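You operate a simulated robot arm through the tools that you are given. There is no shell and no other tool. Be economical: measure what you need, move in short steps, check, and stop when the job is done.

Carry out the task below with a simulated robot arm. There is one attempt and no reset: what you move stays moved.

Task
Rack the four vials by shade, palest in R1 to deepest in R4.
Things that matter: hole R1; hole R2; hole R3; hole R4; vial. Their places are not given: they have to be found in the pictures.

Only the result counts: the job must be done as asked and must still hold three seconds after the hand-in. Knocking over, shifting, dropping, spilling or breaking anything else fails it.

Robot
A 6-joint arm with a two-finger parallel gripper, fixed in place. Base frame: the origin is at the foot of the arm, x ahead of it, y to its left, z up; the work surface is at about z = 0.9. Units: m, rad, N and s.
With the tool pointing down near the work surface it reaches from about 0.36 to 0.82 m from the base axis. Its first joint turns from -2.897 to 2.897 rad. Payload 3.91 kg.
The tool frame sits at the grasp point between the pads (the TCP): z along the fingers, y along the line on which they close. The tips reach 0.03 m beyond it. Largest opening 0.11 m; finger width 0.02, thickness 0.01; the body of the gripper, 0.048 by 0.112 m, starts 0.055 m behind the TCP.
Orientation is told as [roll, pitch, yaw] about the base's x, y, z axes, in that order, counted from this pose: with the fingers straight down and closing along the base's y, the tool's x points along the base's -x, its y along +y and its z along -z.

Tools
- The arm moves only by the tool move_arm. Its argument "commands" is a list of rows, each an object (a shift or turn left out is 0, a gripper value left out holds the last) with "delta_pos": the shift along the base's x, y, z in m, a list of three; "delta_rot": the turn, a rotation vector about the base's x, y, z in rad, a list of three; "hand": the closure in counts, from 0 (fully open) to 255 (shut). In form: [{"delta_pos": [tx, ty, tz], "delta_rot": [wx, wy, wz], "hand": hand}, ...]. A call has 1 to 8 rows; each row is the pose to reach, as a shift and turn from the pose commanded when the call began. Each row takes 0.2 s and may step no farther than 0.05 m and 0.15 rad from the row before; otherwise, or with a gripper value out of range, the whole call is refused. Where a pose cannot be reached the arm comes as near as it can. A force on the tool above 40 N (or 10 N above the force at the start of the call, whichever is more), or a blocked arm, ends the call early, and 0.2 s more pass. The fingers move at their own pace (about 0.045 m/s each) and stop on an object; they squeeze with about 31 N. The grip force told is the motor's: it shows also when the fingers shut on nothing. Time passes only in rows, and 0.2 s behind the last, so rows that repeat a pose let the fingers close. The reply holds the time, the measured pose of the TCP, the force on the tool along the base axes, the opening and the grip force, in the units named above and with some noise, with the torque about the TCP (base axes, N m) and any sound that the robot's microphone picked up, and new pictures: "show" is both (left out), scene, wrist or none.
- Cameras (640 x 400 px; columns grow to the right, rows downward): "scene" is fixed at [0.3986, -0.4992, 1.6584]; the picture's right is [0.99, 0.13, 0.00], its down [0.06, -0.44, -0.90] and it looks along [-0.12, 0.89, -0.44] (base axes); focal length 350 px, centre (320, 200). "wrist" rides on the gripper at [0.077, 0.007, -0.114] in the tool frame; the picture's right is [-0.09, 1.00, 0.00], its down [-0.80, -0.07, -0.59] and it looks along [-0.59, -0.05, 0.80] (tool axes); focal length 270 px, centre (320, 200).
- lift_body(by): slides the trunk up (or, below 0, down) by that many m; the arm rides with it, the base frame stays. It gives what a move gives, with no picture.
- measure_at(camera, pixels): for up to 12 pixels [column, row] of the newest picture of that camera ("zoom" is the newest enlarged one), the place [x, y, z] in the base frame of the surface seen there, good to about 0.003 m. The clock stands still meanwhile.
- zoom(camera, box): a new picture of the part [left, top, right, bottom] of that camera's present view, enlarged. The clock stands still meanwhile.
- finish_job(): hands the job in; it is judged then, once.

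Work in short steps. Measure before you move; look again where a grasp or a placing could have gone wrong, and mend it. You have 80 turns and 200 pictures in all, those below and enlarged ones among them. Open the gripper and draw the arm clear of the work before you hand the job in, unless the task says otherwise; then end with one line.

The tools are called after "Emit:" as a command line: name --argument value ..., lists and objects as JSON in quotes. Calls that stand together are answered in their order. move_arm: Moves the arm, as the interface text tells. Its arguments: {"type":"object","properties":{"commands":{"type":"array"},"show":{"type":"string","enum":["both","scene","wrist","none"]}},"required":["commands"]} The other tools are called the same way: lift_body (by) slides the trunk up or down; measure_at (camera, pixels) gives the place of the surface under pixels of a picture; zoom (camera, box) takes an enlarged picture of a part of a camera's view; finish_job () hands the job in.

At the start:

```text
clock: 0.0
position: [0.2356, 0.4499, 1.1874]
tcp_rot: [-0.001, 0.001, 0.0]
force: [0.2, 0.1, -0.5]
moment: [0.0, 0.02, -0.01]
opening: 0.1098
finger_force: 0.0
trunk travel left (down, up): [-0.575, 0.035]
```

scene: 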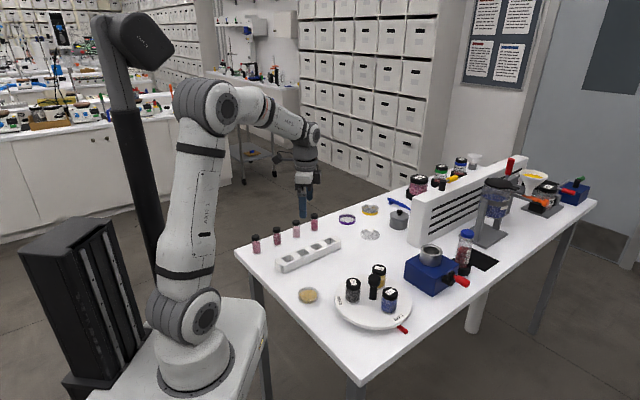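
wrist: 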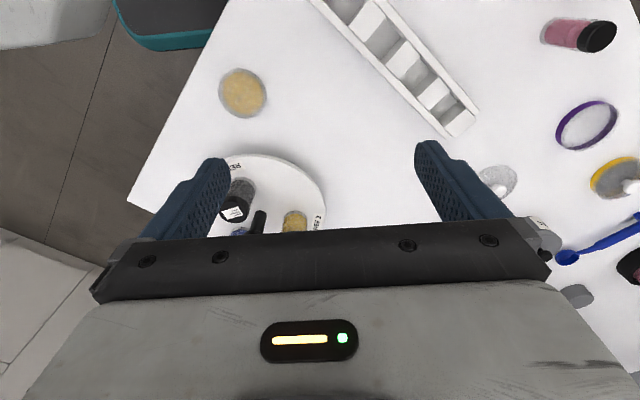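

The scene shows four pinkish vials at about (256,243), (277,236), (296,228), (314,221) and a rack at (308,253). I zoom in on them to see shades and labels.

Emit:
zoom --camera "scene" --box '[240, 200, 352, 270]'

Emit:
measure_at --camera "scene" --pixels '[[256, 237], [277, 229], [296, 221], [314, 215], [256, 246], [277, 239], [296, 232], [314, 225], [280, 265], [340, 240]]'

```text
5.71 times, centred on (296, 235) of scene
```

zoom: 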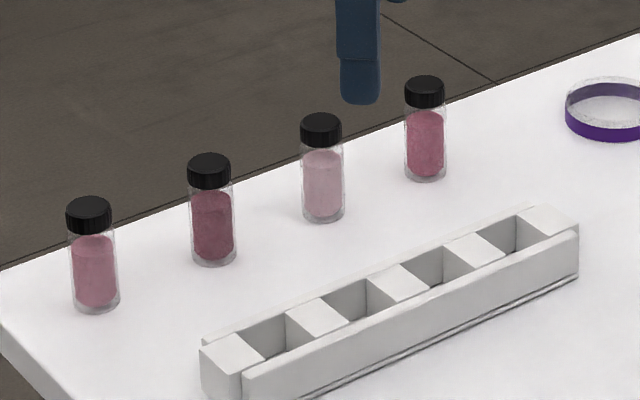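

```text
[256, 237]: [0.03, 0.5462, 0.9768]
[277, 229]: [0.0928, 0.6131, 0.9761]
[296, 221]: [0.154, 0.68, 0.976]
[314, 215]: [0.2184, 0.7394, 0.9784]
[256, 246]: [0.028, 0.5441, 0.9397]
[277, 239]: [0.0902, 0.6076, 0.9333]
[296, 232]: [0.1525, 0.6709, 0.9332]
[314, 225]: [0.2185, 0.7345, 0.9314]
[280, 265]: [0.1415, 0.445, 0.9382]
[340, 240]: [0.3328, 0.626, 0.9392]
```

The shades look like V3 palest, then V1, V4 and V2 deepest. I still need the rack's labels, so I zoom in on the wrist view and the rack.

Emit:
zoom --camera "wrist" --box '[300, 0, 500, 140]'

Emit:
zoom --camera "scene" --box '[272, 232, 344, 277]'

```text
2.86 times, centred on (400, 70) of wrist
```

zoom: 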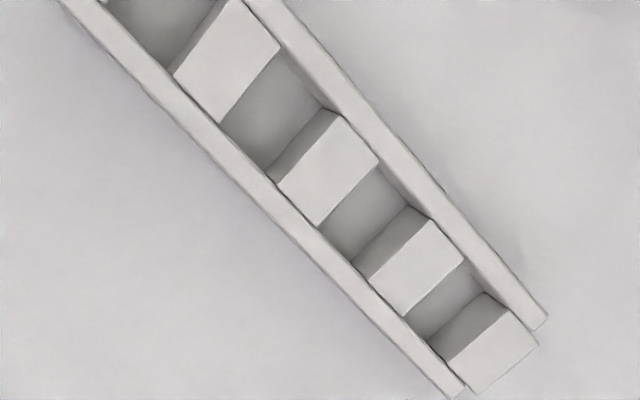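

```text
8.89 times, centred on (308, 254) of scene
```

zoom: 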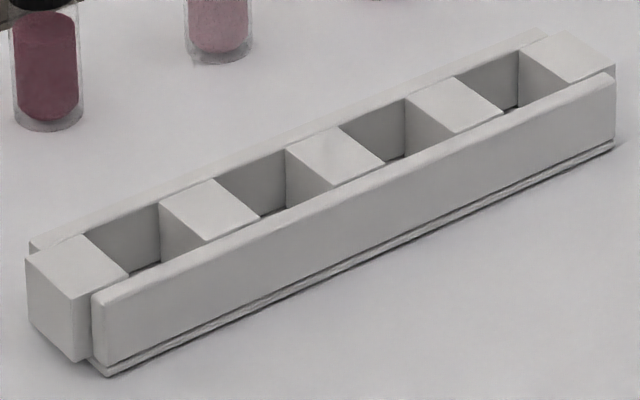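

No labels show on this side. I measure the rack geometry in the zoom.

Emit:
measure_at --camera "zoom" --pixels '[[76, 262], [210, 210], [335, 155], [455, 103], [575, 55], [100, 296], [608, 82], [40, 242], [540, 34], [150, 265], [272, 212], [60, 380]]'

Emit:
move_arm --commands '[{"delta_pos": [-0.035, 0.018, 0], "delta_rot": [0, 0, 0.13]}, {"delta_pos": [-0.07, 0.036, 0], "delta_rot": [0, 0, 0.26]}, {"delta_pos": [-0.105, 0.054, 0], "delta_rot": [0, 0, 0.39]}, {"delta_pos": [-0.14, 0.072, 0], "delta_rot": [0, 0, 0.52]}, {"delta_pos": [-0.175, 0.09, 0], "delta_rot": [0, 0, 0.65]}, {"delta_pos": [-0.21, 0.108, 0], "delta_rot": [0, 0, 0.77]}]'

```text
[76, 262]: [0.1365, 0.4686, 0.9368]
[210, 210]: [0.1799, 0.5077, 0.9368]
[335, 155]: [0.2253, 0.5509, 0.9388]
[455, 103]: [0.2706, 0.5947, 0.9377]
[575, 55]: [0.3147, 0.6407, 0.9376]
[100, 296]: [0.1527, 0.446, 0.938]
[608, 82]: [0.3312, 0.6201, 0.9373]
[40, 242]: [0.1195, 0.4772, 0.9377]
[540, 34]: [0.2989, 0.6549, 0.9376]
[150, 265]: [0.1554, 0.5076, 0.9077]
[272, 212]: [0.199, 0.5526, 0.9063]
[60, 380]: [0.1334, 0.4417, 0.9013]
```

```text
clock: 1.4
position: [0.0237, 0.5602, 1.189]
tcp_rot: [0.001, -0.001, 0.77]
force: [-0.3, 0.5, 0.1]
moment: [-0.02, 0.0, -0.03]
opening: 0.1099
finger_force: 0.2
trunk travel left (down, up): [-0.575, 0.035]
```

scene: 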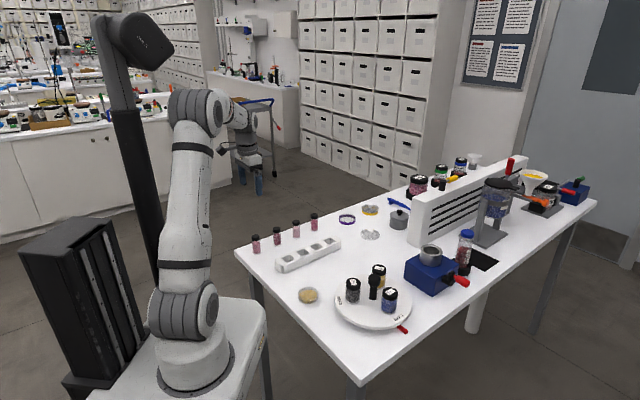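
wrist: 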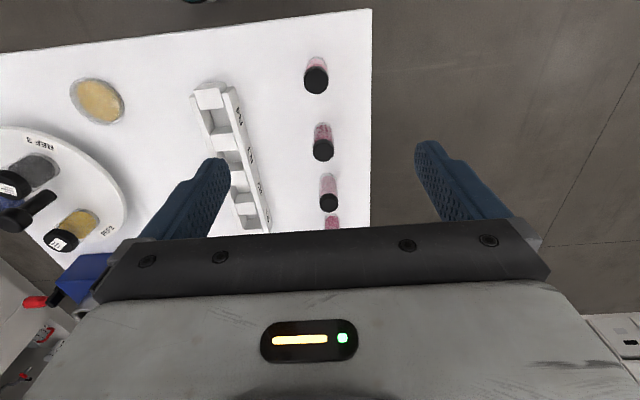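

Labels show on the rack's back wall near (240,118) to (268,218), so I zoom in there and measure the vials.

Emit:
zoom --camera "wrist" --box '[180, 70, 356, 236]'

Emit:
measure_at --camera "wrist" --pixels '[[316, 81], [323, 150], [329, 203], [208, 99], [223, 142], [236, 180], [247, 209]]'

```text
2.41 times, centred on (268, 153) of wrist
```

zoom: 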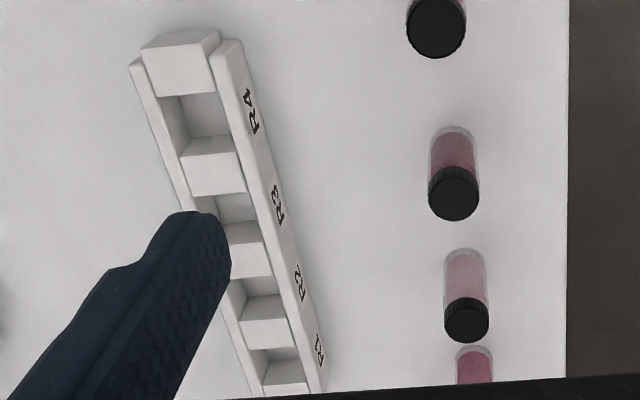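

```text
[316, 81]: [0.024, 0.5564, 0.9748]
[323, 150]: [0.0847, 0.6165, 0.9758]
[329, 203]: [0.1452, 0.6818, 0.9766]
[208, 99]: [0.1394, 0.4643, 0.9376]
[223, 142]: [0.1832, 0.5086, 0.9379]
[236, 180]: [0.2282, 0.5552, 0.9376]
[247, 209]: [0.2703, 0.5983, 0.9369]
```

Labels read R4 at the near (low-x) end and R1 at the far end, so V3→R1, V1→R2, V4→R3, V2→R4. V1 is at about (0.024, 0.558) with its top at 0.976. I go down above it and look.

Emit:
move_arm --commands '[{"delta_pos": [-0.001, 0, -0.045]}, {"delta_pos": [-0.001, 0, -0.09]}, {"delta_pos": [-0.001, 0, -0.13]}, {"delta_pos": [-0.001, 0, -0.17]}, {"delta_pos": [-0.001, 0, -0.17]}]' --show "wrist"

```text
clock: 2.6
position: [0.0257, 0.5595, 1.0172]
tcp_rot: [-0.001, 0.0, 0.769]
force: [1.1, -0.3, -0.3]
moment: [0.0, 0.03, -0.03]
opening: 0.11
finger_force: 0.0
trunk travel left (down, up): [-0.575, 0.035]
```

wrist: 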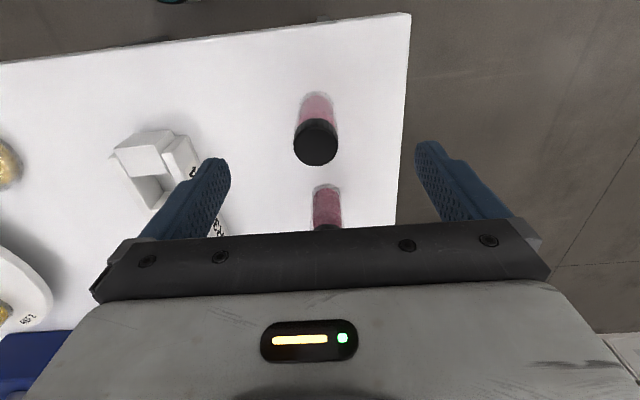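

The cap is at about (316,148), centred between the fingers. I measure its edges.

Emit:
measure_at --camera "wrist" --pixels '[[316, 148], [298, 148], [334, 148], [316, 132], [316, 163], [145, 157]]'

```text
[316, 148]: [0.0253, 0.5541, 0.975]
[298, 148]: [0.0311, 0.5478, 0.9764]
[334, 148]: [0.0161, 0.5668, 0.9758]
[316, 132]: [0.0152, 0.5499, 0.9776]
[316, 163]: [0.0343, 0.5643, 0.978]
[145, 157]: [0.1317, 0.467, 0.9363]
```

The centre is at (0.0245, 0.557), under the TCP. I go down to about z 0.970 and close.

Emit:
move_arm --commands '[{"delta_pos": [0, -0.001, -0.024]}, {"delta_pos": [0, -0.001, -0.047]}, {"delta_pos": [0, -0.001, -0.047]}, {"delta_pos": [0, -0.001, -0.047], "hand": 255}, {"delta_pos": [0, -0.001, -0.047], "hand": 255}, {"delta_pos": [0, -0.001, -0.047], "hand": 255}, {"delta_pos": [0, -0.001, -0.047], "hand": 255}, {"delta_pos": [0, -0.001, -0.047], "hand": 255}]'

```text
clock: 4.4
position: [0.0241, 0.5572, 0.9699]
tcp_rot: [0.002, -0.001, 0.768]
force: [0.7, -0.1, 0.8]
moment: [0.04, 0.03, -0.01]
opening: 0.0296
finger_force: 27.4
trunk travel left (down, up): [-0.575, 0.035]
```

scene: 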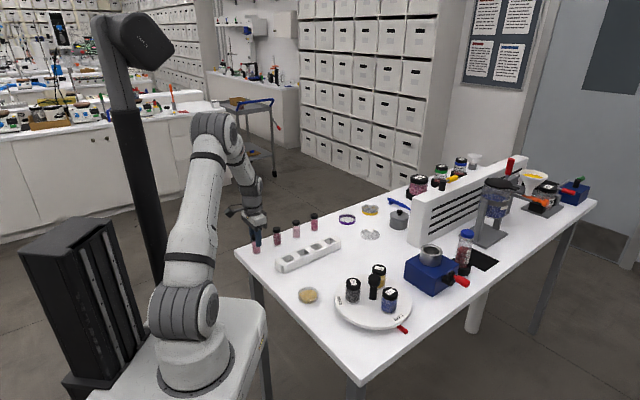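
wrist: 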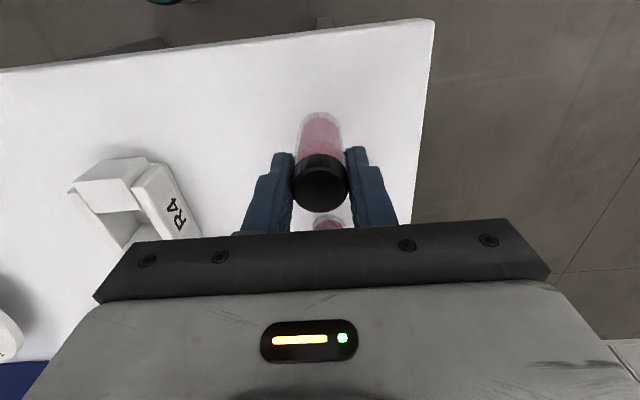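

The vial is held at an opening of 0.0296. I lift and carry it towards R2 at (0.2485, 0.574).

Emit:
move_arm --commands '[{"delta_pos": [0, 0, 0.045]}, {"delta_pos": [0, 0, 0.09]}, {"delta_pos": [0, 0, 0.12]}, {"delta_pos": [0.04, 0.003, 0.12]}, {"delta_pos": [0.085, 0.006, 0.12]}, {"delta_pos": [0.13, 0.01, 0.12]}, {"delta_pos": [0.175, 0.014, 0.12]}, {"delta_pos": [0.22, 0.017, 0.12]}]'

```text
clock: 6.2
position: [0.2468, 0.5719, 1.0907]
tcp_rot: [0.001, -0.001, 0.77]
force: [-0.7, 0.2, -0.9]
moment: [0.02, -0.02, 0.0]
opening: 0.0296
finger_force: 31.0
trunk travel left (down, up): [-0.575, 0.035]
```

scene: 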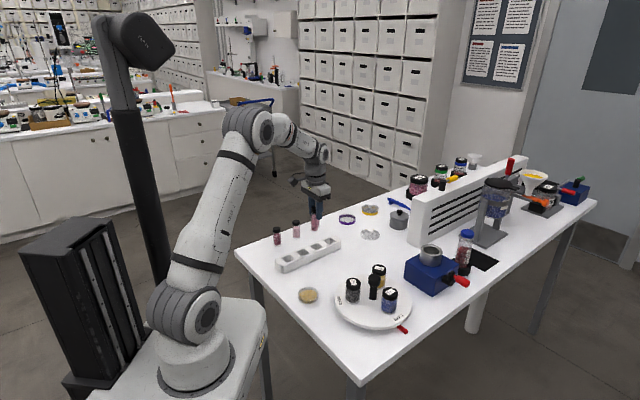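
wrist: 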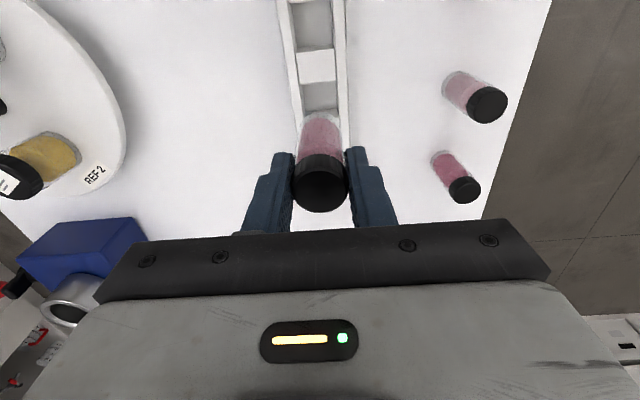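

Before lowering, I check the rack's cross-section and hole sizes with a zoom.

Emit:
zoom --camera "wrist" --box '[240, 0, 400, 130]'

Emit:
zoom --camera "scene" --box '[272, 200, 352, 277]'

```text
3.08 times, centred on (320, 65) of wrist
```

zoom: 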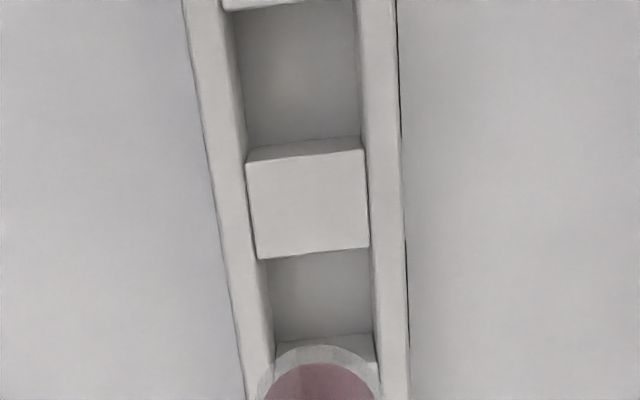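

```text
5.19 times, centred on (312, 238) of scene
```

zoom: 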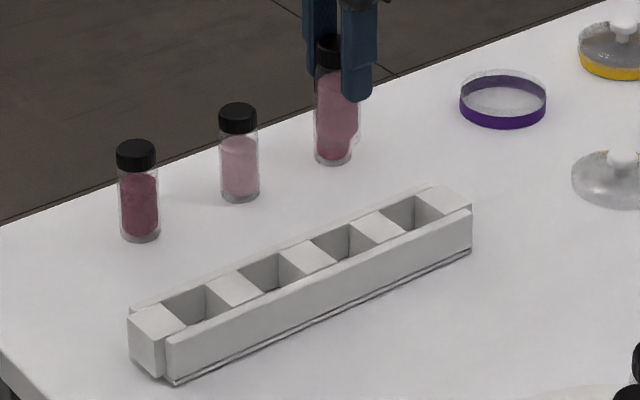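

I measure the block between R3 and R2 and the wall tops in the wrist picture, at row 65.

Emit:
measure_at --camera "wrist" --pixels '[[317, 66], [300, 66], [333, 66], [290, 66], [296, 66], [338, 66], [345, 66], [317, 53], [317, 79], [292, 89], [341, 40], [317, 35]]'

```text
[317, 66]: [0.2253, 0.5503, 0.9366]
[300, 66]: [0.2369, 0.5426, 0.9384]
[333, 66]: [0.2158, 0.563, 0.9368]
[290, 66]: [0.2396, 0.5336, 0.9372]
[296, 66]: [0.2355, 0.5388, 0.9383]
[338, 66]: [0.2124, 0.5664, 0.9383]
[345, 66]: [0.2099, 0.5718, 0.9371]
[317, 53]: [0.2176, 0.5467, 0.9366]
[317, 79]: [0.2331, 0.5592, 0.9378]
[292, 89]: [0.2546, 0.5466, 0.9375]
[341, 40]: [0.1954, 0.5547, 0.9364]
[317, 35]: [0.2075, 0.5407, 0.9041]
```

The slot is about 0.034 wide against a 0.029 vial, with R2's centre at about (0.248, 0.575). I align and lower until the vial's bottom is just above the rack top.

Emit:
move_arm --commands '[{"delta_pos": [0.0037, 0.0008, 0]}, {"delta_pos": [0.0037, 0.0008, -0.035]}, {"delta_pos": [0.0037, 0.0008, -0.072]}, {"delta_pos": [0.0037, 0.0008, -0.072]}]'

Emit:
zoom --camera "scene" --box '[282, 215, 346, 265]'

Emit:
zoom --camera "wrist" --box '[240, 60, 400, 220]'

```text
clock: 7.2
position: [0.248, 0.572, 1.0182]
tcp_rot: [0.0, -0.001, 0.769]
force: [0.3, 0.2, -1.3]
moment: [0.0, 0.01, 0.0]
opening: 0.0295
finger_force: 31.0
trunk travel left (down, up): [-0.575, 0.035]
```

scene: 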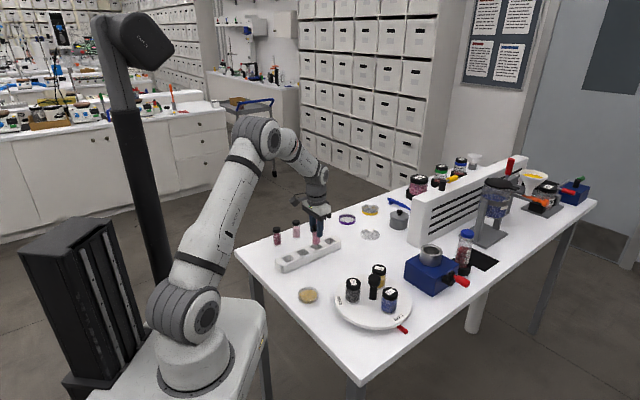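
wrist: 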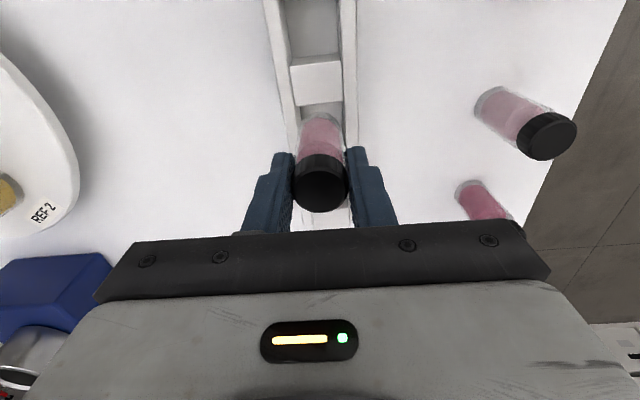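

```text
8.00 times, centred on (314, 240) of scene
```

zoom: 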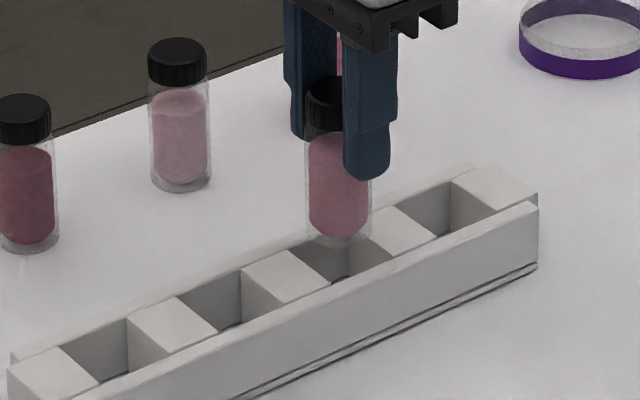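

```text
2.50 times, centred on (320, 140) of wrist
```

zoom: 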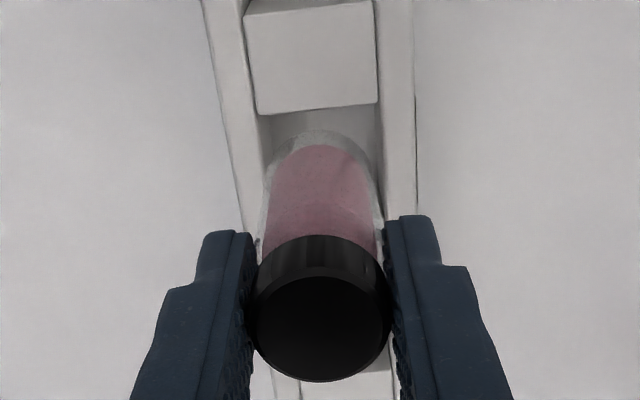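

The vial looks centred over R2, so I lower it gradually and watch the force.

Emit:
move_arm --commands '[{"delta_pos": [0, 0, -0.012]}, {"delta_pos": [0, 0, -0.024]}, {"delta_pos": [0, 0, -0.034]}, {"delta_pos": [0, 0, -0.041]}, {"delta_pos": [0, 0, -0.041]}]' --show "wrist"

Emit:
zoom --camera "scene" --box '[282, 215, 346, 265]'

```text
clock: 8.4
position: [0.2473, 0.5743, 0.9783]
tcp_rot: [0.001, -0.001, 0.771]
force: [-0.3, 1.3, -0.6]
moment: [0.01, -0.01, -0.02]
opening: 0.0292
finger_force: 31.2
trunk travel left (down, up): [-0.575, 0.035]
```

wrist: 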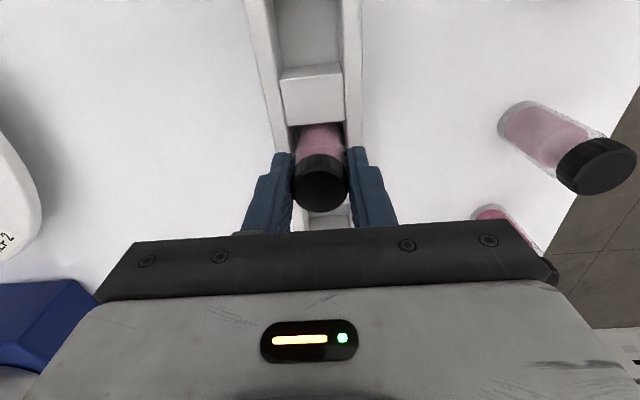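

```text
8.00 times, centred on (314, 240) of scene
```

zoom: 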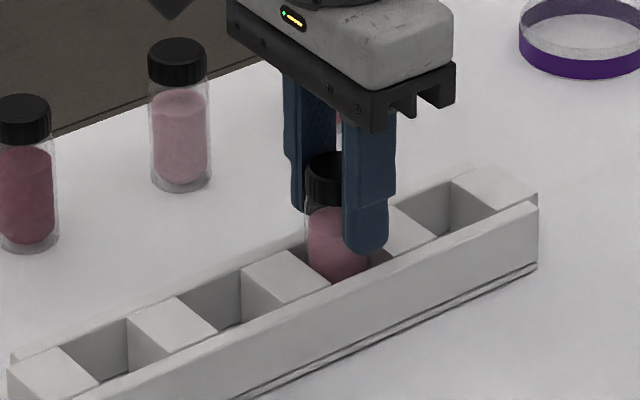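

The vial is inside the hole with no contact force. I lower the last few millimetres, release and rise.

Emit:
move_arm --commands '[{"delta_pos": [0, 0, -0.0025]}, {"delta_pos": [0, 0, -0.0025]}, {"delta_pos": [0, 0, -0.0025], "hand": 0}, {"delta_pos": [0, 0, -0.0025], "hand": 0}, {"delta_pos": [0, 0, -0.0025], "hand": 0}, {"delta_pos": [0, 0, 0.03], "hand": 0}, {"delta_pos": [0, 0, 0.075], "hand": 0}, {"delta_pos": [0, 0, 0.11], "hand": 0}]'

Emit:
zoom --camera "scene" --box '[262, 205, 352, 270]'

```text
clock: 10.2
position: [0.2488, 0.5738, 1.0889]
tcp_rot: [0.0, -0.001, 0.77]
force: [0.1, -0.3, 0.4]
moment: [-0.03, 0.01, 0.0]
opening: 0.11
finger_force: 0.0
trunk travel left (down, up): [-0.575, 0.035]
```

scene: 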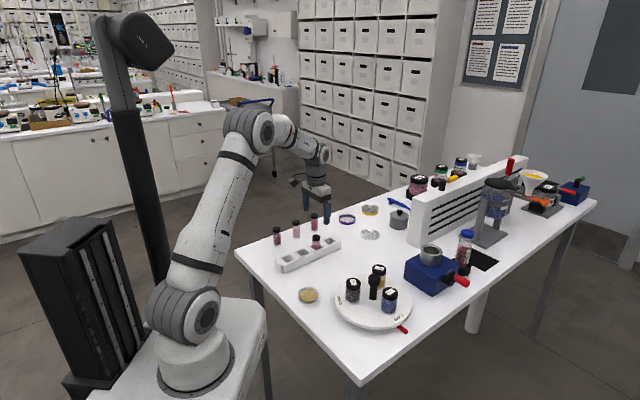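
wrist: 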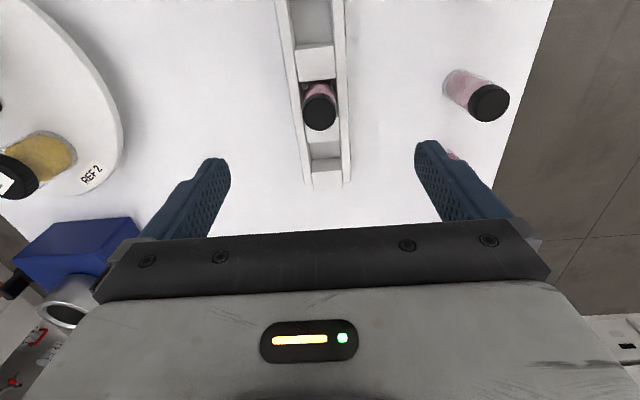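

```text
6.15 times, centred on (307, 238) of scene
```

zoom: 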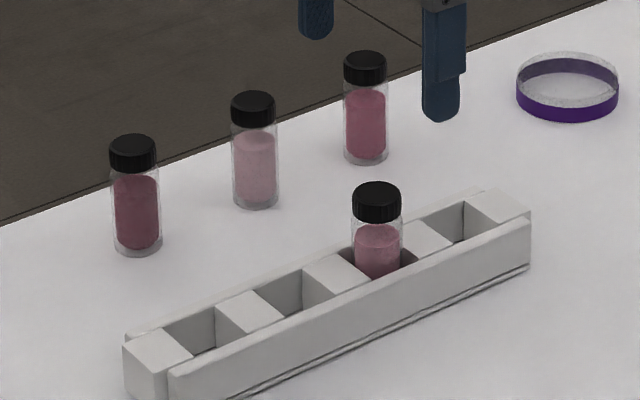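

V1 stands in R2. Next is V3, the palest, at about (0.148, 0.684); I move above it and look.

Emit:
move_arm --commands '[{"delta_pos": [-0.025, 0.027, 0]}, {"delta_pos": [-0.05, 0.054, 0]}, {"delta_pos": [-0.075, 0.082, 0]}, {"delta_pos": [-0.1003, 0.1093, 0]}, {"delta_pos": [-0.1003, 0.1093, -0.03]}, {"delta_pos": [-0.1003, 0.1093, -0.06]}, {"delta_pos": [-0.1003, 0.1093, -0.06]}]' --show "wrist"

```text
clock: 11.8
position: [0.1467, 0.6825, 1.0273]
tcp_rot: [0.0, 0.0, 0.77]
force: [0.1, 0.0, 0.6]
moment: [-0.04, 0.01, 0.0]
opening: 0.11
finger_force: 0.1
trunk travel left (down, up): [-0.575, 0.035]
```

wrist: 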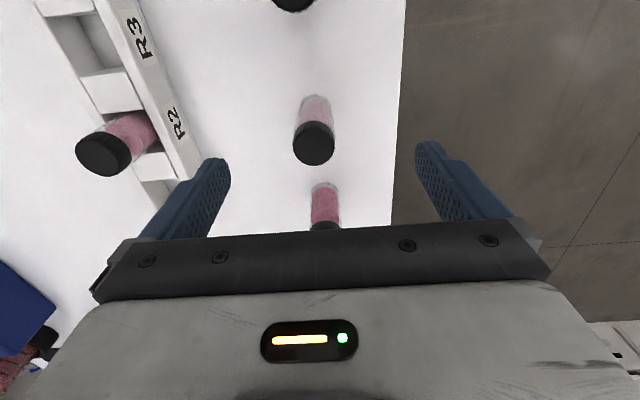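

The cap is at (314,149), about the same view as for V1. I measure its edges.

Emit:
measure_at --camera "wrist" --pixels '[[314, 148], [298, 148], [331, 148], [314, 134], [314, 162]]'

```text
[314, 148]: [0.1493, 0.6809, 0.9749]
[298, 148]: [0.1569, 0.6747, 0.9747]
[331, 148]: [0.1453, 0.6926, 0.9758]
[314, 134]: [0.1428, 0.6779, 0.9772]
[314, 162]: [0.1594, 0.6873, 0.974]
```

The centre is at about (0.150, 0.683). I correct for that, go down and grasp.

Emit:
move_arm --commands '[{"delta_pos": [0.002, -0.001, -0.03]}, {"delta_pos": [0.002, -0.001, -0.057]}, {"delta_pos": [0.002, -0.001, -0.057]}, {"delta_pos": [0.002, -0.001, -0.057], "hand": 255}, {"delta_pos": [0.002, -0.001, -0.057], "hand": 255}, {"delta_pos": [0.002, -0.001, -0.057], "hand": 255}, {"delta_pos": [0.002, -0.001, -0.057], "hand": 255}, {"delta_pos": [0.002, -0.001, -0.057], "hand": 255}]' --show "wrist"

```text
clock: 13.6
position: [0.1492, 0.6797, 0.9701]
tcp_rot: [-0.001, -0.001, 0.77]
force: [-0.5, -0.7, 0.1]
moment: [-0.02, 0.0, -0.04]
opening: 0.0295
finger_force: 27.9
trunk travel left (down, up): [-0.575, 0.035]
```

wrist: 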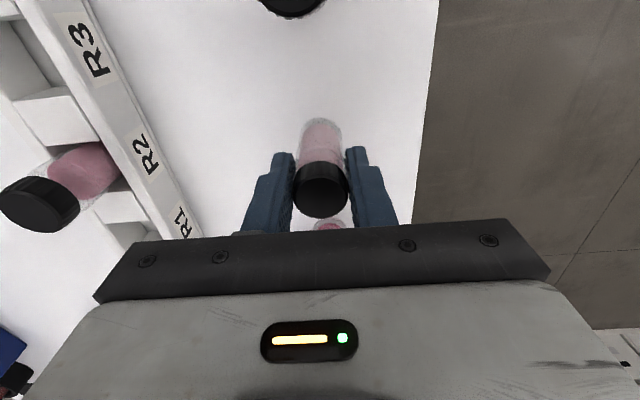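

Held at 0.0295; the cap sits about 6 px lower than V1's did, so the vial is roughly 2–3 mm further along the row and I compensate. I lift and carry to R1 at (0.2929, 0.6184).

Emit:
move_arm --commands '[{"delta_pos": [0, 0, 0.045]}, {"delta_pos": [0, 0, 0.09]}, {"delta_pos": [0, 0, 0.12]}, {"delta_pos": [0.04, -0.018, 0.12]}, {"delta_pos": [0.08, -0.036, 0.12]}, {"delta_pos": [0.12, -0.055, 0.12]}, {"delta_pos": [0.1412, -0.0663, 0.09]}, {"delta_pos": [0.1412, -0.0663, 0.05]}]'

Emit:
zoom --camera "scene" --box '[286, 205, 350, 255]'

Emit:
zoom --camera "wrist" --box '[240, 60, 400, 220]'

```text
clock: 15.4
position: [0.2896, 0.6171, 1.0204]
tcp_rot: [-0.001, 0.0, 0.77]
force: [-0.2, 0.4, -0.5]
moment: [0.02, -0.03, 0.02]
opening: 0.0294
finger_force: 31.0
trunk travel left (down, up): [-0.575, 0.035]
```

scene: 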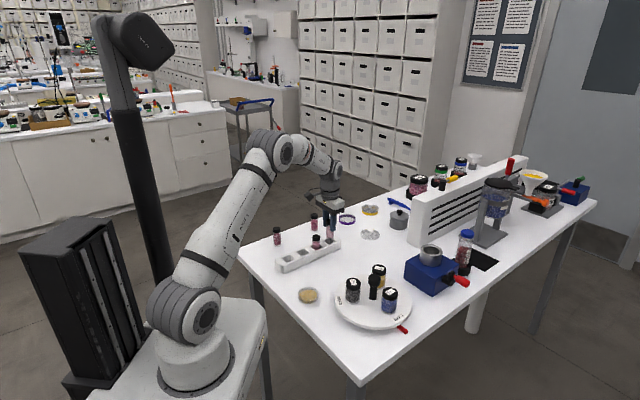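
wrist: 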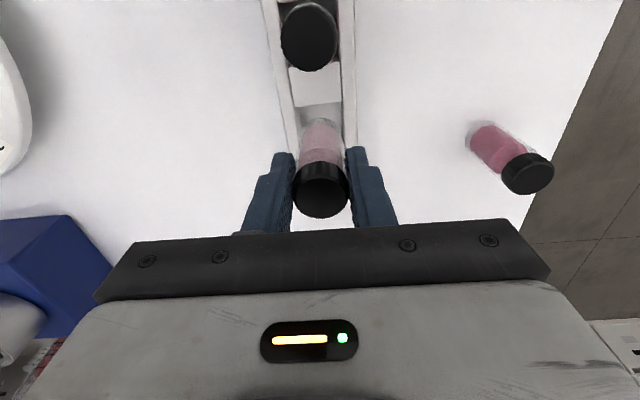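

```text
8.00 times, centred on (318, 230) of scene
```

zoom: 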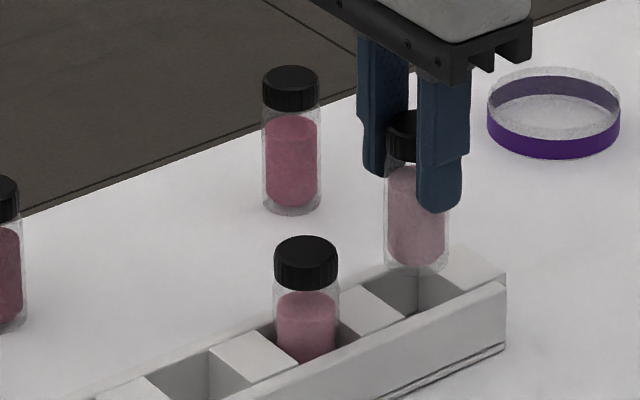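

```text
2.50 times, centred on (320, 140) of wrist
```

zoom: 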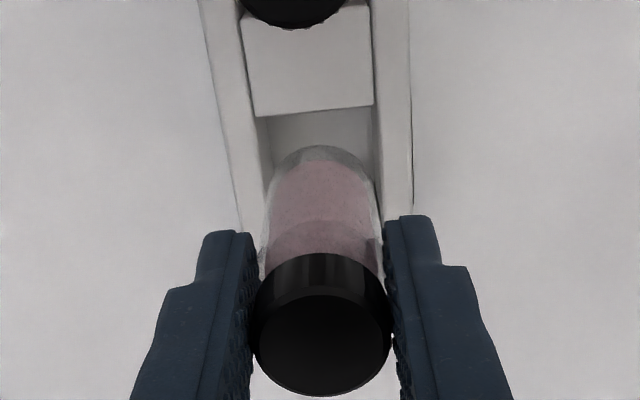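

Compared with the V1 approach, the vial sits about 2.5 mm too far along the row. I shift it back and check again.

Emit:
move_arm --commands '[{"delta_pos": [-0.0018, -0.0018, 0]}, {"delta_pos": [-0.0018, -0.0018, -0.004]}, {"delta_pos": [-0.0018, -0.0018, -0.004]}]' --show "none"

Emit:
zoom --camera "scene" --box '[308, 218, 348, 248]'

Emit:
zoom --camera "wrist" --box '[240, 60, 400, 220]'

```text
clock: 16.2
position: [0.2888, 0.615, 1.0168]
tcp_rot: [0.0, 0.0, 0.769]
force: [0.4, -0.2, -0.5]
moment: [0.01, 0.0, 0.04]
opening: 0.0292
finger_force: 31.4
trunk travel left (down, up): [-0.575, 0.035]
```

```text
13.33 times, centred on (328, 233) of scene
```

zoom: 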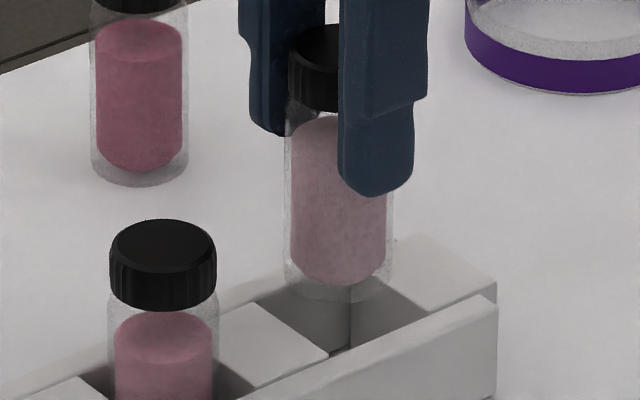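

```text
2.50 times, centred on (320, 140) of wrist
```

zoom: 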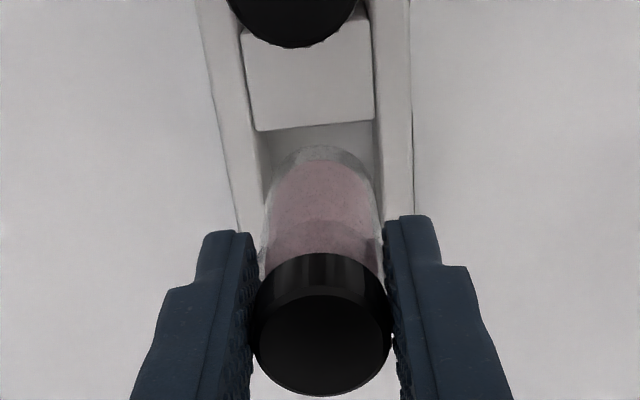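

The gap now matches the successful insertion, so I lower.

Emit:
move_arm --commands '[{"delta_pos": [0, 0, -0.012]}, {"delta_pos": [0, 0, -0.024]}, {"delta_pos": [0, 0, -0.032]}, {"delta_pos": [0, 0, -0.0395]}, {"delta_pos": [0, 0, -0.0395]}]' --show "none"

Emit:
zoom --camera "scene" --box '[300, 210, 356, 252]'

```text
clock: 17.4
position: [0.2885, 0.6141, 0.9772]
tcp_rot: [0.0, 0.0, 0.769]
force: [0.7, -0.9, -0.4]
moment: [0.01, 0.05, 0.02]
opening: 0.0295
finger_force: 31.1
trunk travel left (down, up): [-0.575, 0.035]
```

```text
9.52 times, centred on (328, 231) of scene
```

zoom: 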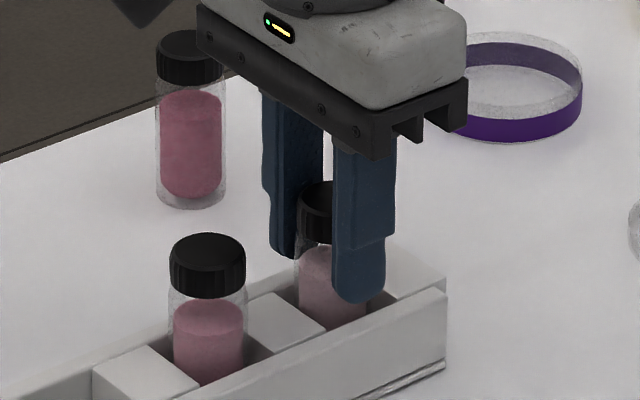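

The vial is in R1 with no force. I lower it slightly, release and rise.

Emit:
move_arm --commands '[{"delta_pos": [0, 0, -0.0015]}, {"delta_pos": [0, 0, -0.0015]}, {"delta_pos": [0, 0, -0.0015], "hand": 0}, {"delta_pos": [0, 0, -0.0015], "hand": 0}, {"delta_pos": [0, 0, -0.0015], "hand": 0}, {"delta_pos": [0, 0, 0.03], "hand": 0}, {"delta_pos": [0, 0, 0.075], "hand": 0}, {"delta_pos": [0, 0, 0.11], "hand": 0}]' --show "wrist"

Emit:
zoom --camera "scene" --box '[262, 205, 352, 270]'

```text
clock: 19.2
position: [0.2876, 0.6131, 1.0885]
tcp_rot: [-0.001, 0.0, 0.77]
force: [-0.2, -0.3, -0.7]
moment: [-0.02, 0.0, 0.01]
opening: 0.11
finger_force: 0.1
trunk travel left (down, up): [-0.575, 0.035]
```

wrist: 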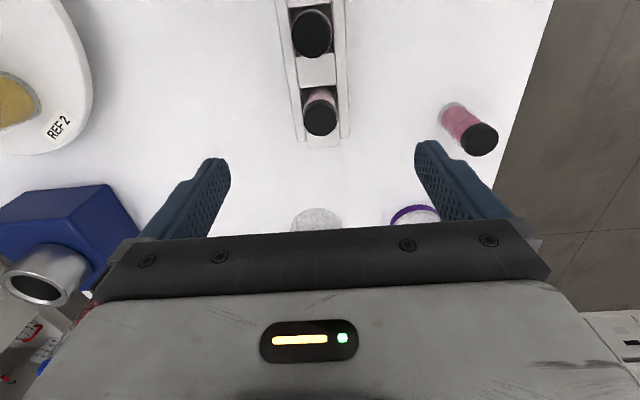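

```text
6.15 times, centred on (307, 238) of scene
```

zoom: 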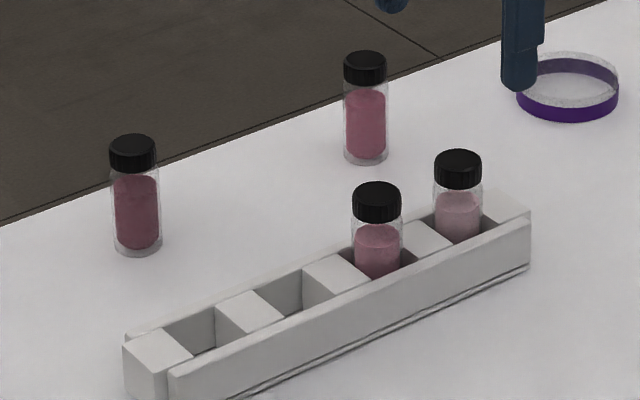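

Both are seated. I now move above V4 at about (0.216, 0.747).

Emit:
move_arm --commands '[{"delta_pos": [-0.018, 0.033, 0]}, {"delta_pos": [-0.036, 0.066, 0]}, {"delta_pos": [-0.054, 0.099, 0]}, {"delta_pos": [-0.0734, 0.1321, 0]}, {"delta_pos": [-0.0734, 0.1321, -0.03]}, {"delta_pos": [-0.0734, 0.1321, -0.06]}, {"delta_pos": [-0.0734, 0.1321, -0.06]}]' --show "wrist"

```text
clock: 20.8
position: [0.2163, 0.7467, 1.0267]
tcp_rot: [0.0, 0.001, 0.771]
force: [-0.6, 0.2, 0.3]
moment: [0.03, -0.03, 0.03]
opening: 0.1097
finger_force: 0.0
out of reach, approached as far as the arm can: row 4
trunk travel left (down, up): [-0.575, 0.035]
```

wrist: 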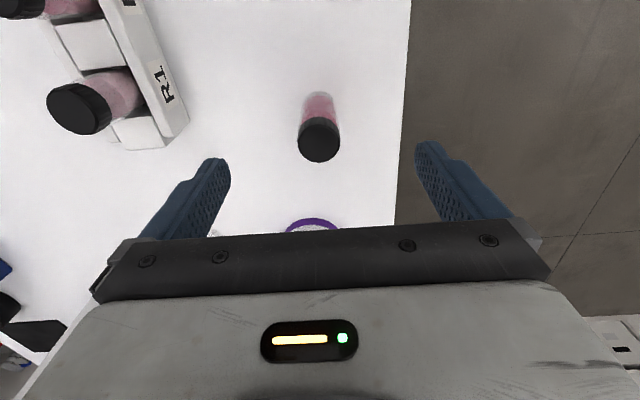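

The cap is at (319,145), nearly centred. I go down and grasp.

Emit:
move_arm --commands '[{"delta_pos": [0.0007, 0.0007, -0.03]}, {"delta_pos": [0.0007, 0.0007, -0.0565]}, {"delta_pos": [0.0007, 0.0007, -0.0565]}, {"delta_pos": [0.0007, 0.0007, -0.0565], "hand": 255}, {"delta_pos": [0.0007, 0.0007, -0.0565], "hand": 255}, {"delta_pos": [0.0007, 0.0007, -0.0565], "hand": 255}, {"delta_pos": [0.0007, 0.0007, -0.0565], "hand": 255}, {"delta_pos": [0.0007, 0.0007, -0.0565], "hand": 255}]' --show "wrist"

```text
clock: 22.6
position: [0.2155, 0.7465, 0.9705]
tcp_rot: [-0.001, -0.001, 0.77]
force: [0.4, -0.3, 0.0]
moment: [-0.02, 0.01, 0.0]
opening: 0.0292
finger_force: 26.9
trunk travel left (down, up): [-0.575, 0.035]
```

wrist: 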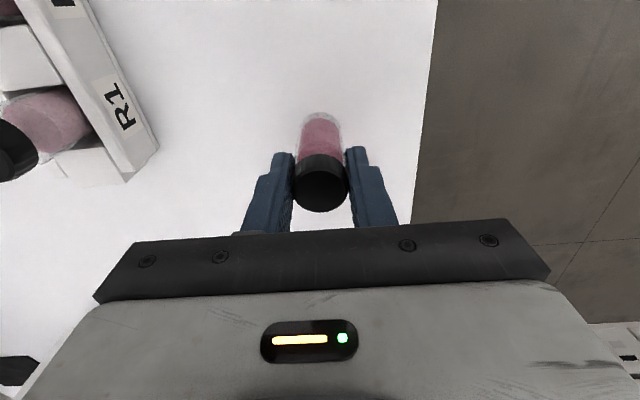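

Held the same way as V1. I lift while coming inward, since the reach limit is near, and carry to R3 at (0.204, 0.5307).

Emit:
move_arm --commands '[{"delta_pos": [0, 0, 0.04]}, {"delta_pos": [-0.002, -0.02, 0.075]}, {"delta_pos": [-0.004, -0.055, 0.105]}, {"delta_pos": [-0.006, -0.095, 0.12]}, {"delta_pos": [-0.0085, -0.14, 0.12]}, {"delta_pos": [-0.011, -0.185, 0.12]}, {"delta_pos": [-0.0127, -0.217, 0.09]}, {"delta_pos": [-0.0127, -0.217, 0.046]}]' --show "wrist"

Emit:
zoom --camera "scene" --box '[282, 222, 338, 264]'

Emit:
zoom --camera "wrist" --box '[240, 60, 400, 220]'

```text
clock: 24.4
position: [0.2008, 0.5295, 1.0161]
tcp_rot: [-0.001, -0.002, 0.769]
force: [0.5, 0.3, -0.3]
moment: [0.03, 0.0, -0.01]
opening: 0.0294
finger_force: 30.7
trunk travel left (down, up): [-0.575, 0.035]
```

wrist: 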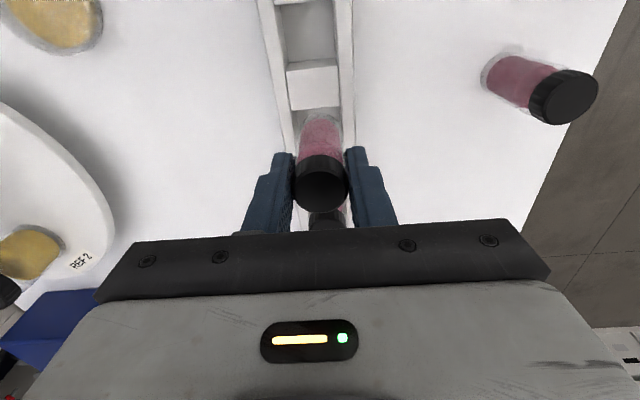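

```text
9.52 times, centred on (310, 243) of scene
```

zoom: 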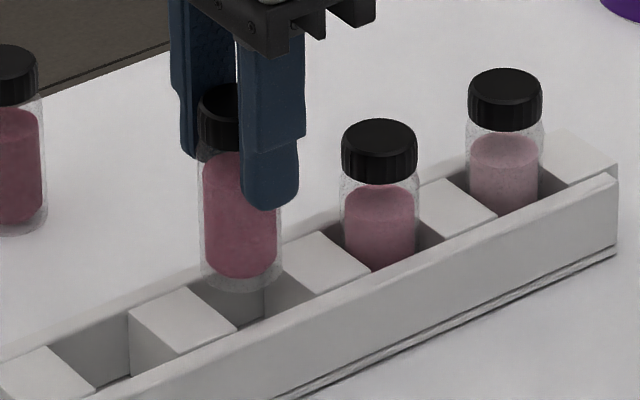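

```text
2.50 times, centred on (320, 140) of wrist
```

zoom: 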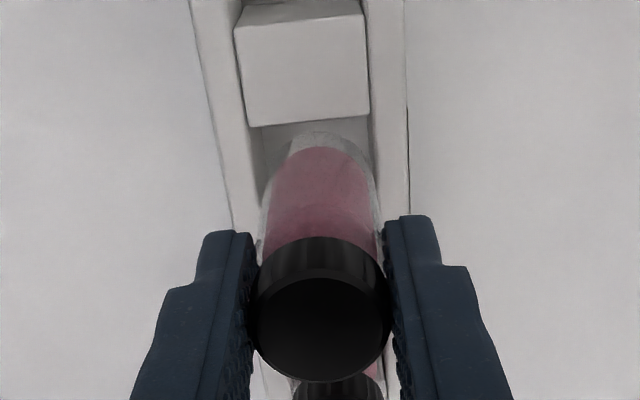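

Here the gap to the block behind is too small (11 px vs 24) and the vial is about 1 mm to the right. I shift by (+0.003, +0.0012) and recheck.

Emit:
move_arm --commands '[{"delta_pos": [0.003, 0.0012, 0]}, {"delta_pos": [0.003, 0.0012, 0]}]' --show "none"

Emit:
zoom --camera "scene" --box '[282, 222, 338, 264]'

Emit:
zoom --camera "wrist" --box '[240, 60, 400, 220]'

```text
clock: 25.0
position: [0.2056, 0.5295, 1.0161]
tcp_rot: [0.001, -0.001, 0.771]
force: [-0.2, 0.7, -0.3]
moment: [0.0, 0.0, -0.03]
opening: 0.0293
finger_force: 31.2
trunk travel left (down, up): [-0.575, 0.035]
```

```text
9.52 times, centred on (310, 243) of scene
```

zoom: 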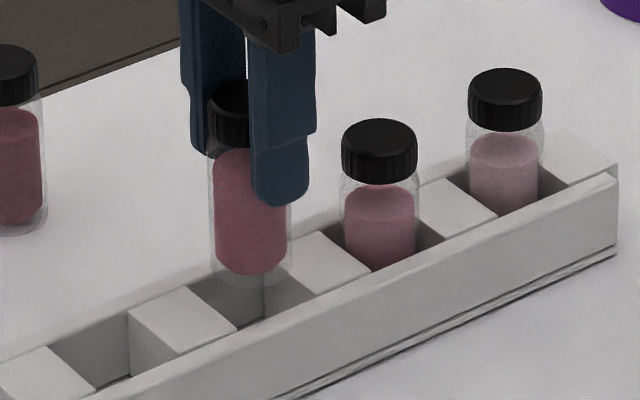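

```text
2.50 times, centred on (320, 140) of wrist
```

zoom: 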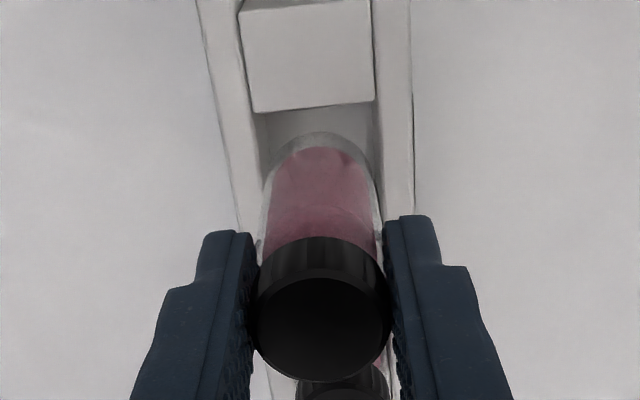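

The view now matches the good V1 alignment, so I lower.

Emit:
move_arm --commands '[{"delta_pos": [0, 0, -0.012]}, {"delta_pos": [0, 0, -0.024]}, {"delta_pos": [0, 0, -0.032]}, {"delta_pos": [0, 0, -0.0395]}, {"delta_pos": [0, 0, -0.0395]}]' --show "none"

Emit:
zoom --camera "scene" --box '[282, 222, 338, 264]'

```text
clock: 26.2
position: [0.2079, 0.5305, 0.9771]
tcp_rot: [0.001, 0.002, 0.769]
force: [-1.1, -1.1, 0.5]
moment: [-0.06, 0.06, 0.0]
opening: 0.0294
finger_force: 31.2
trunk travel left (down, up): [-0.575, 0.035]
```

```text
9.52 times, centred on (310, 243) of scene
```

zoom: 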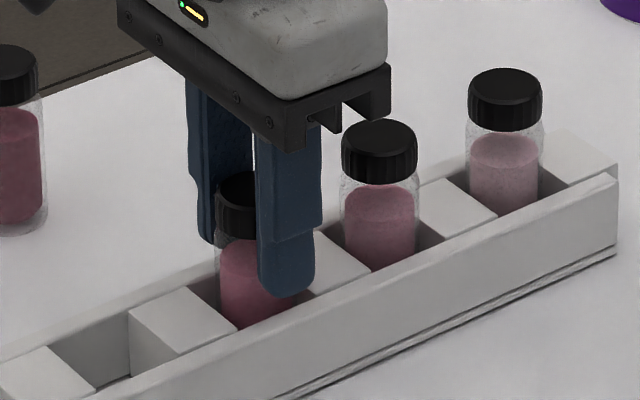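

The vial is in R3. I release it and rise.

Emit:
move_arm --commands '[{"delta_pos": [0, 0, -0.0015]}, {"delta_pos": [0, 0, -0.0015]}, {"delta_pos": [0, 0, -0.0015], "hand": 0}, {"delta_pos": [0, 0, -0.0015], "hand": 0}, {"delta_pos": [0, 0, -0.0015], "hand": 0}, {"delta_pos": [0, 0, 0.03], "hand": 0}, {"delta_pos": [0, 0, 0.075], "hand": 0}, {"delta_pos": [0, 0, 0.11], "hand": 0}]' --show "none"

Emit:
zoom --camera "scene" --box '[262, 205, 352, 270]'

```text
clock: 28.0
position: [0.206, 0.532, 1.0869]
tcp_rot: [0.0, -0.001, 0.771]
force: [-0.2, 0.0, 0.5]
moment: [0.02, 0.06, 0.02]
opening: 0.1099
finger_force: 0.1
trunk travel left (down, up): [-0.575, 0.035]
```

```text
6.15 times, centred on (307, 238) of scene
```

zoom: 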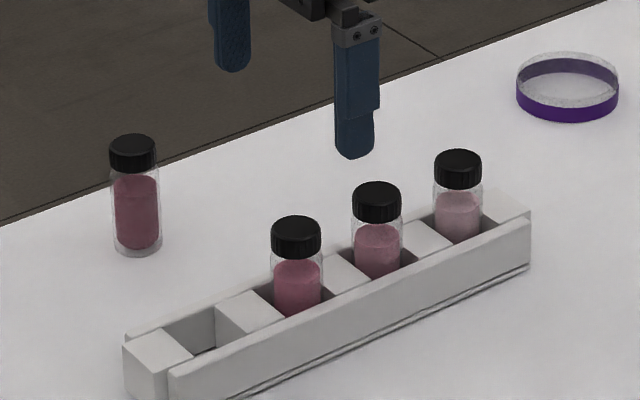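

Three are seated in the right order. I move above V2 at about (0.0865, 0.619).

Emit:
move_arm --commands '[{"delta_pos": [-0.03, 0.022, 0]}, {"delta_pos": [-0.06, 0.0435, 0]}, {"delta_pos": [-0.09, 0.065, 0]}, {"delta_pos": [-0.1205, 0.0871, 0]}, {"delta_pos": [-0.1205, 0.0871, -0.03]}, {"delta_pos": [-0.1205, 0.0871, -0.06]}, {"delta_pos": [-0.1205, 0.0871, -0.06]}]' --show "wrist"

```text
clock: 29.6
position: [0.086, 0.6195, 1.0284]
tcp_rot: [0.0, 0.0, 0.77]
force: [0.5, 0.4, 0.2]
moment: [0.0, -0.01, 0.0]
opening: 0.1099
finger_force: 0.0
trunk travel left (down, up): [-0.575, 0.035]
```

wrist: 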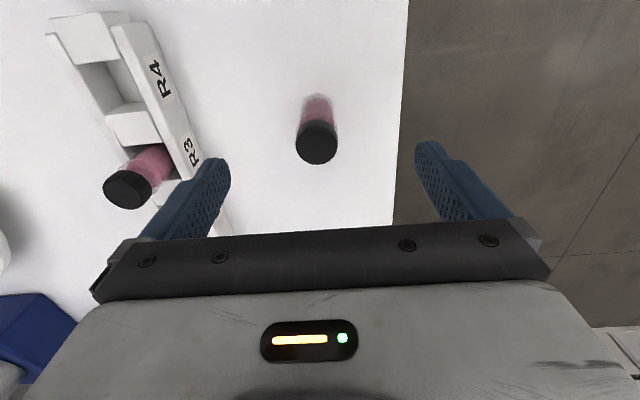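

The cap is at (317,148). I shift 2 mm along the row, go down and grasp.

Emit:
move_arm --commands '[{"delta_pos": [0.0014, 0.0014, -0.03]}, {"delta_pos": [0.0014, 0.0014, -0.0565]}, {"delta_pos": [0.0014, 0.0014, -0.0565]}, {"delta_pos": [0.0014, 0.0014, -0.0565], "hand": 255}, {"delta_pos": [0.0014, 0.0014, -0.0565], "hand": 255}, {"delta_pos": [0.0014, 0.0014, -0.0565], "hand": 255}, {"delta_pos": [0.0014, 0.0014, -0.0565], "hand": 255}, {"delta_pos": [0.0014, 0.0014, -0.0565], "hand": 255}]' --show "wrist"

```text
clock: 31.4
position: [0.0862, 0.6207, 0.9716]
tcp_rot: [0.0, 0.0, 0.77]
force: [0.1, -0.4, -0.6]
moment: [-0.01, -0.02, 0.01]
opening: 0.0297
finger_force: 27.3
trunk travel left (down, up): [-0.575, 0.035]
```

wrist: 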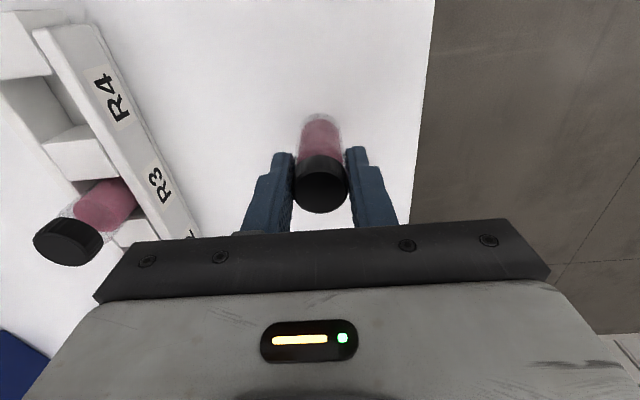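

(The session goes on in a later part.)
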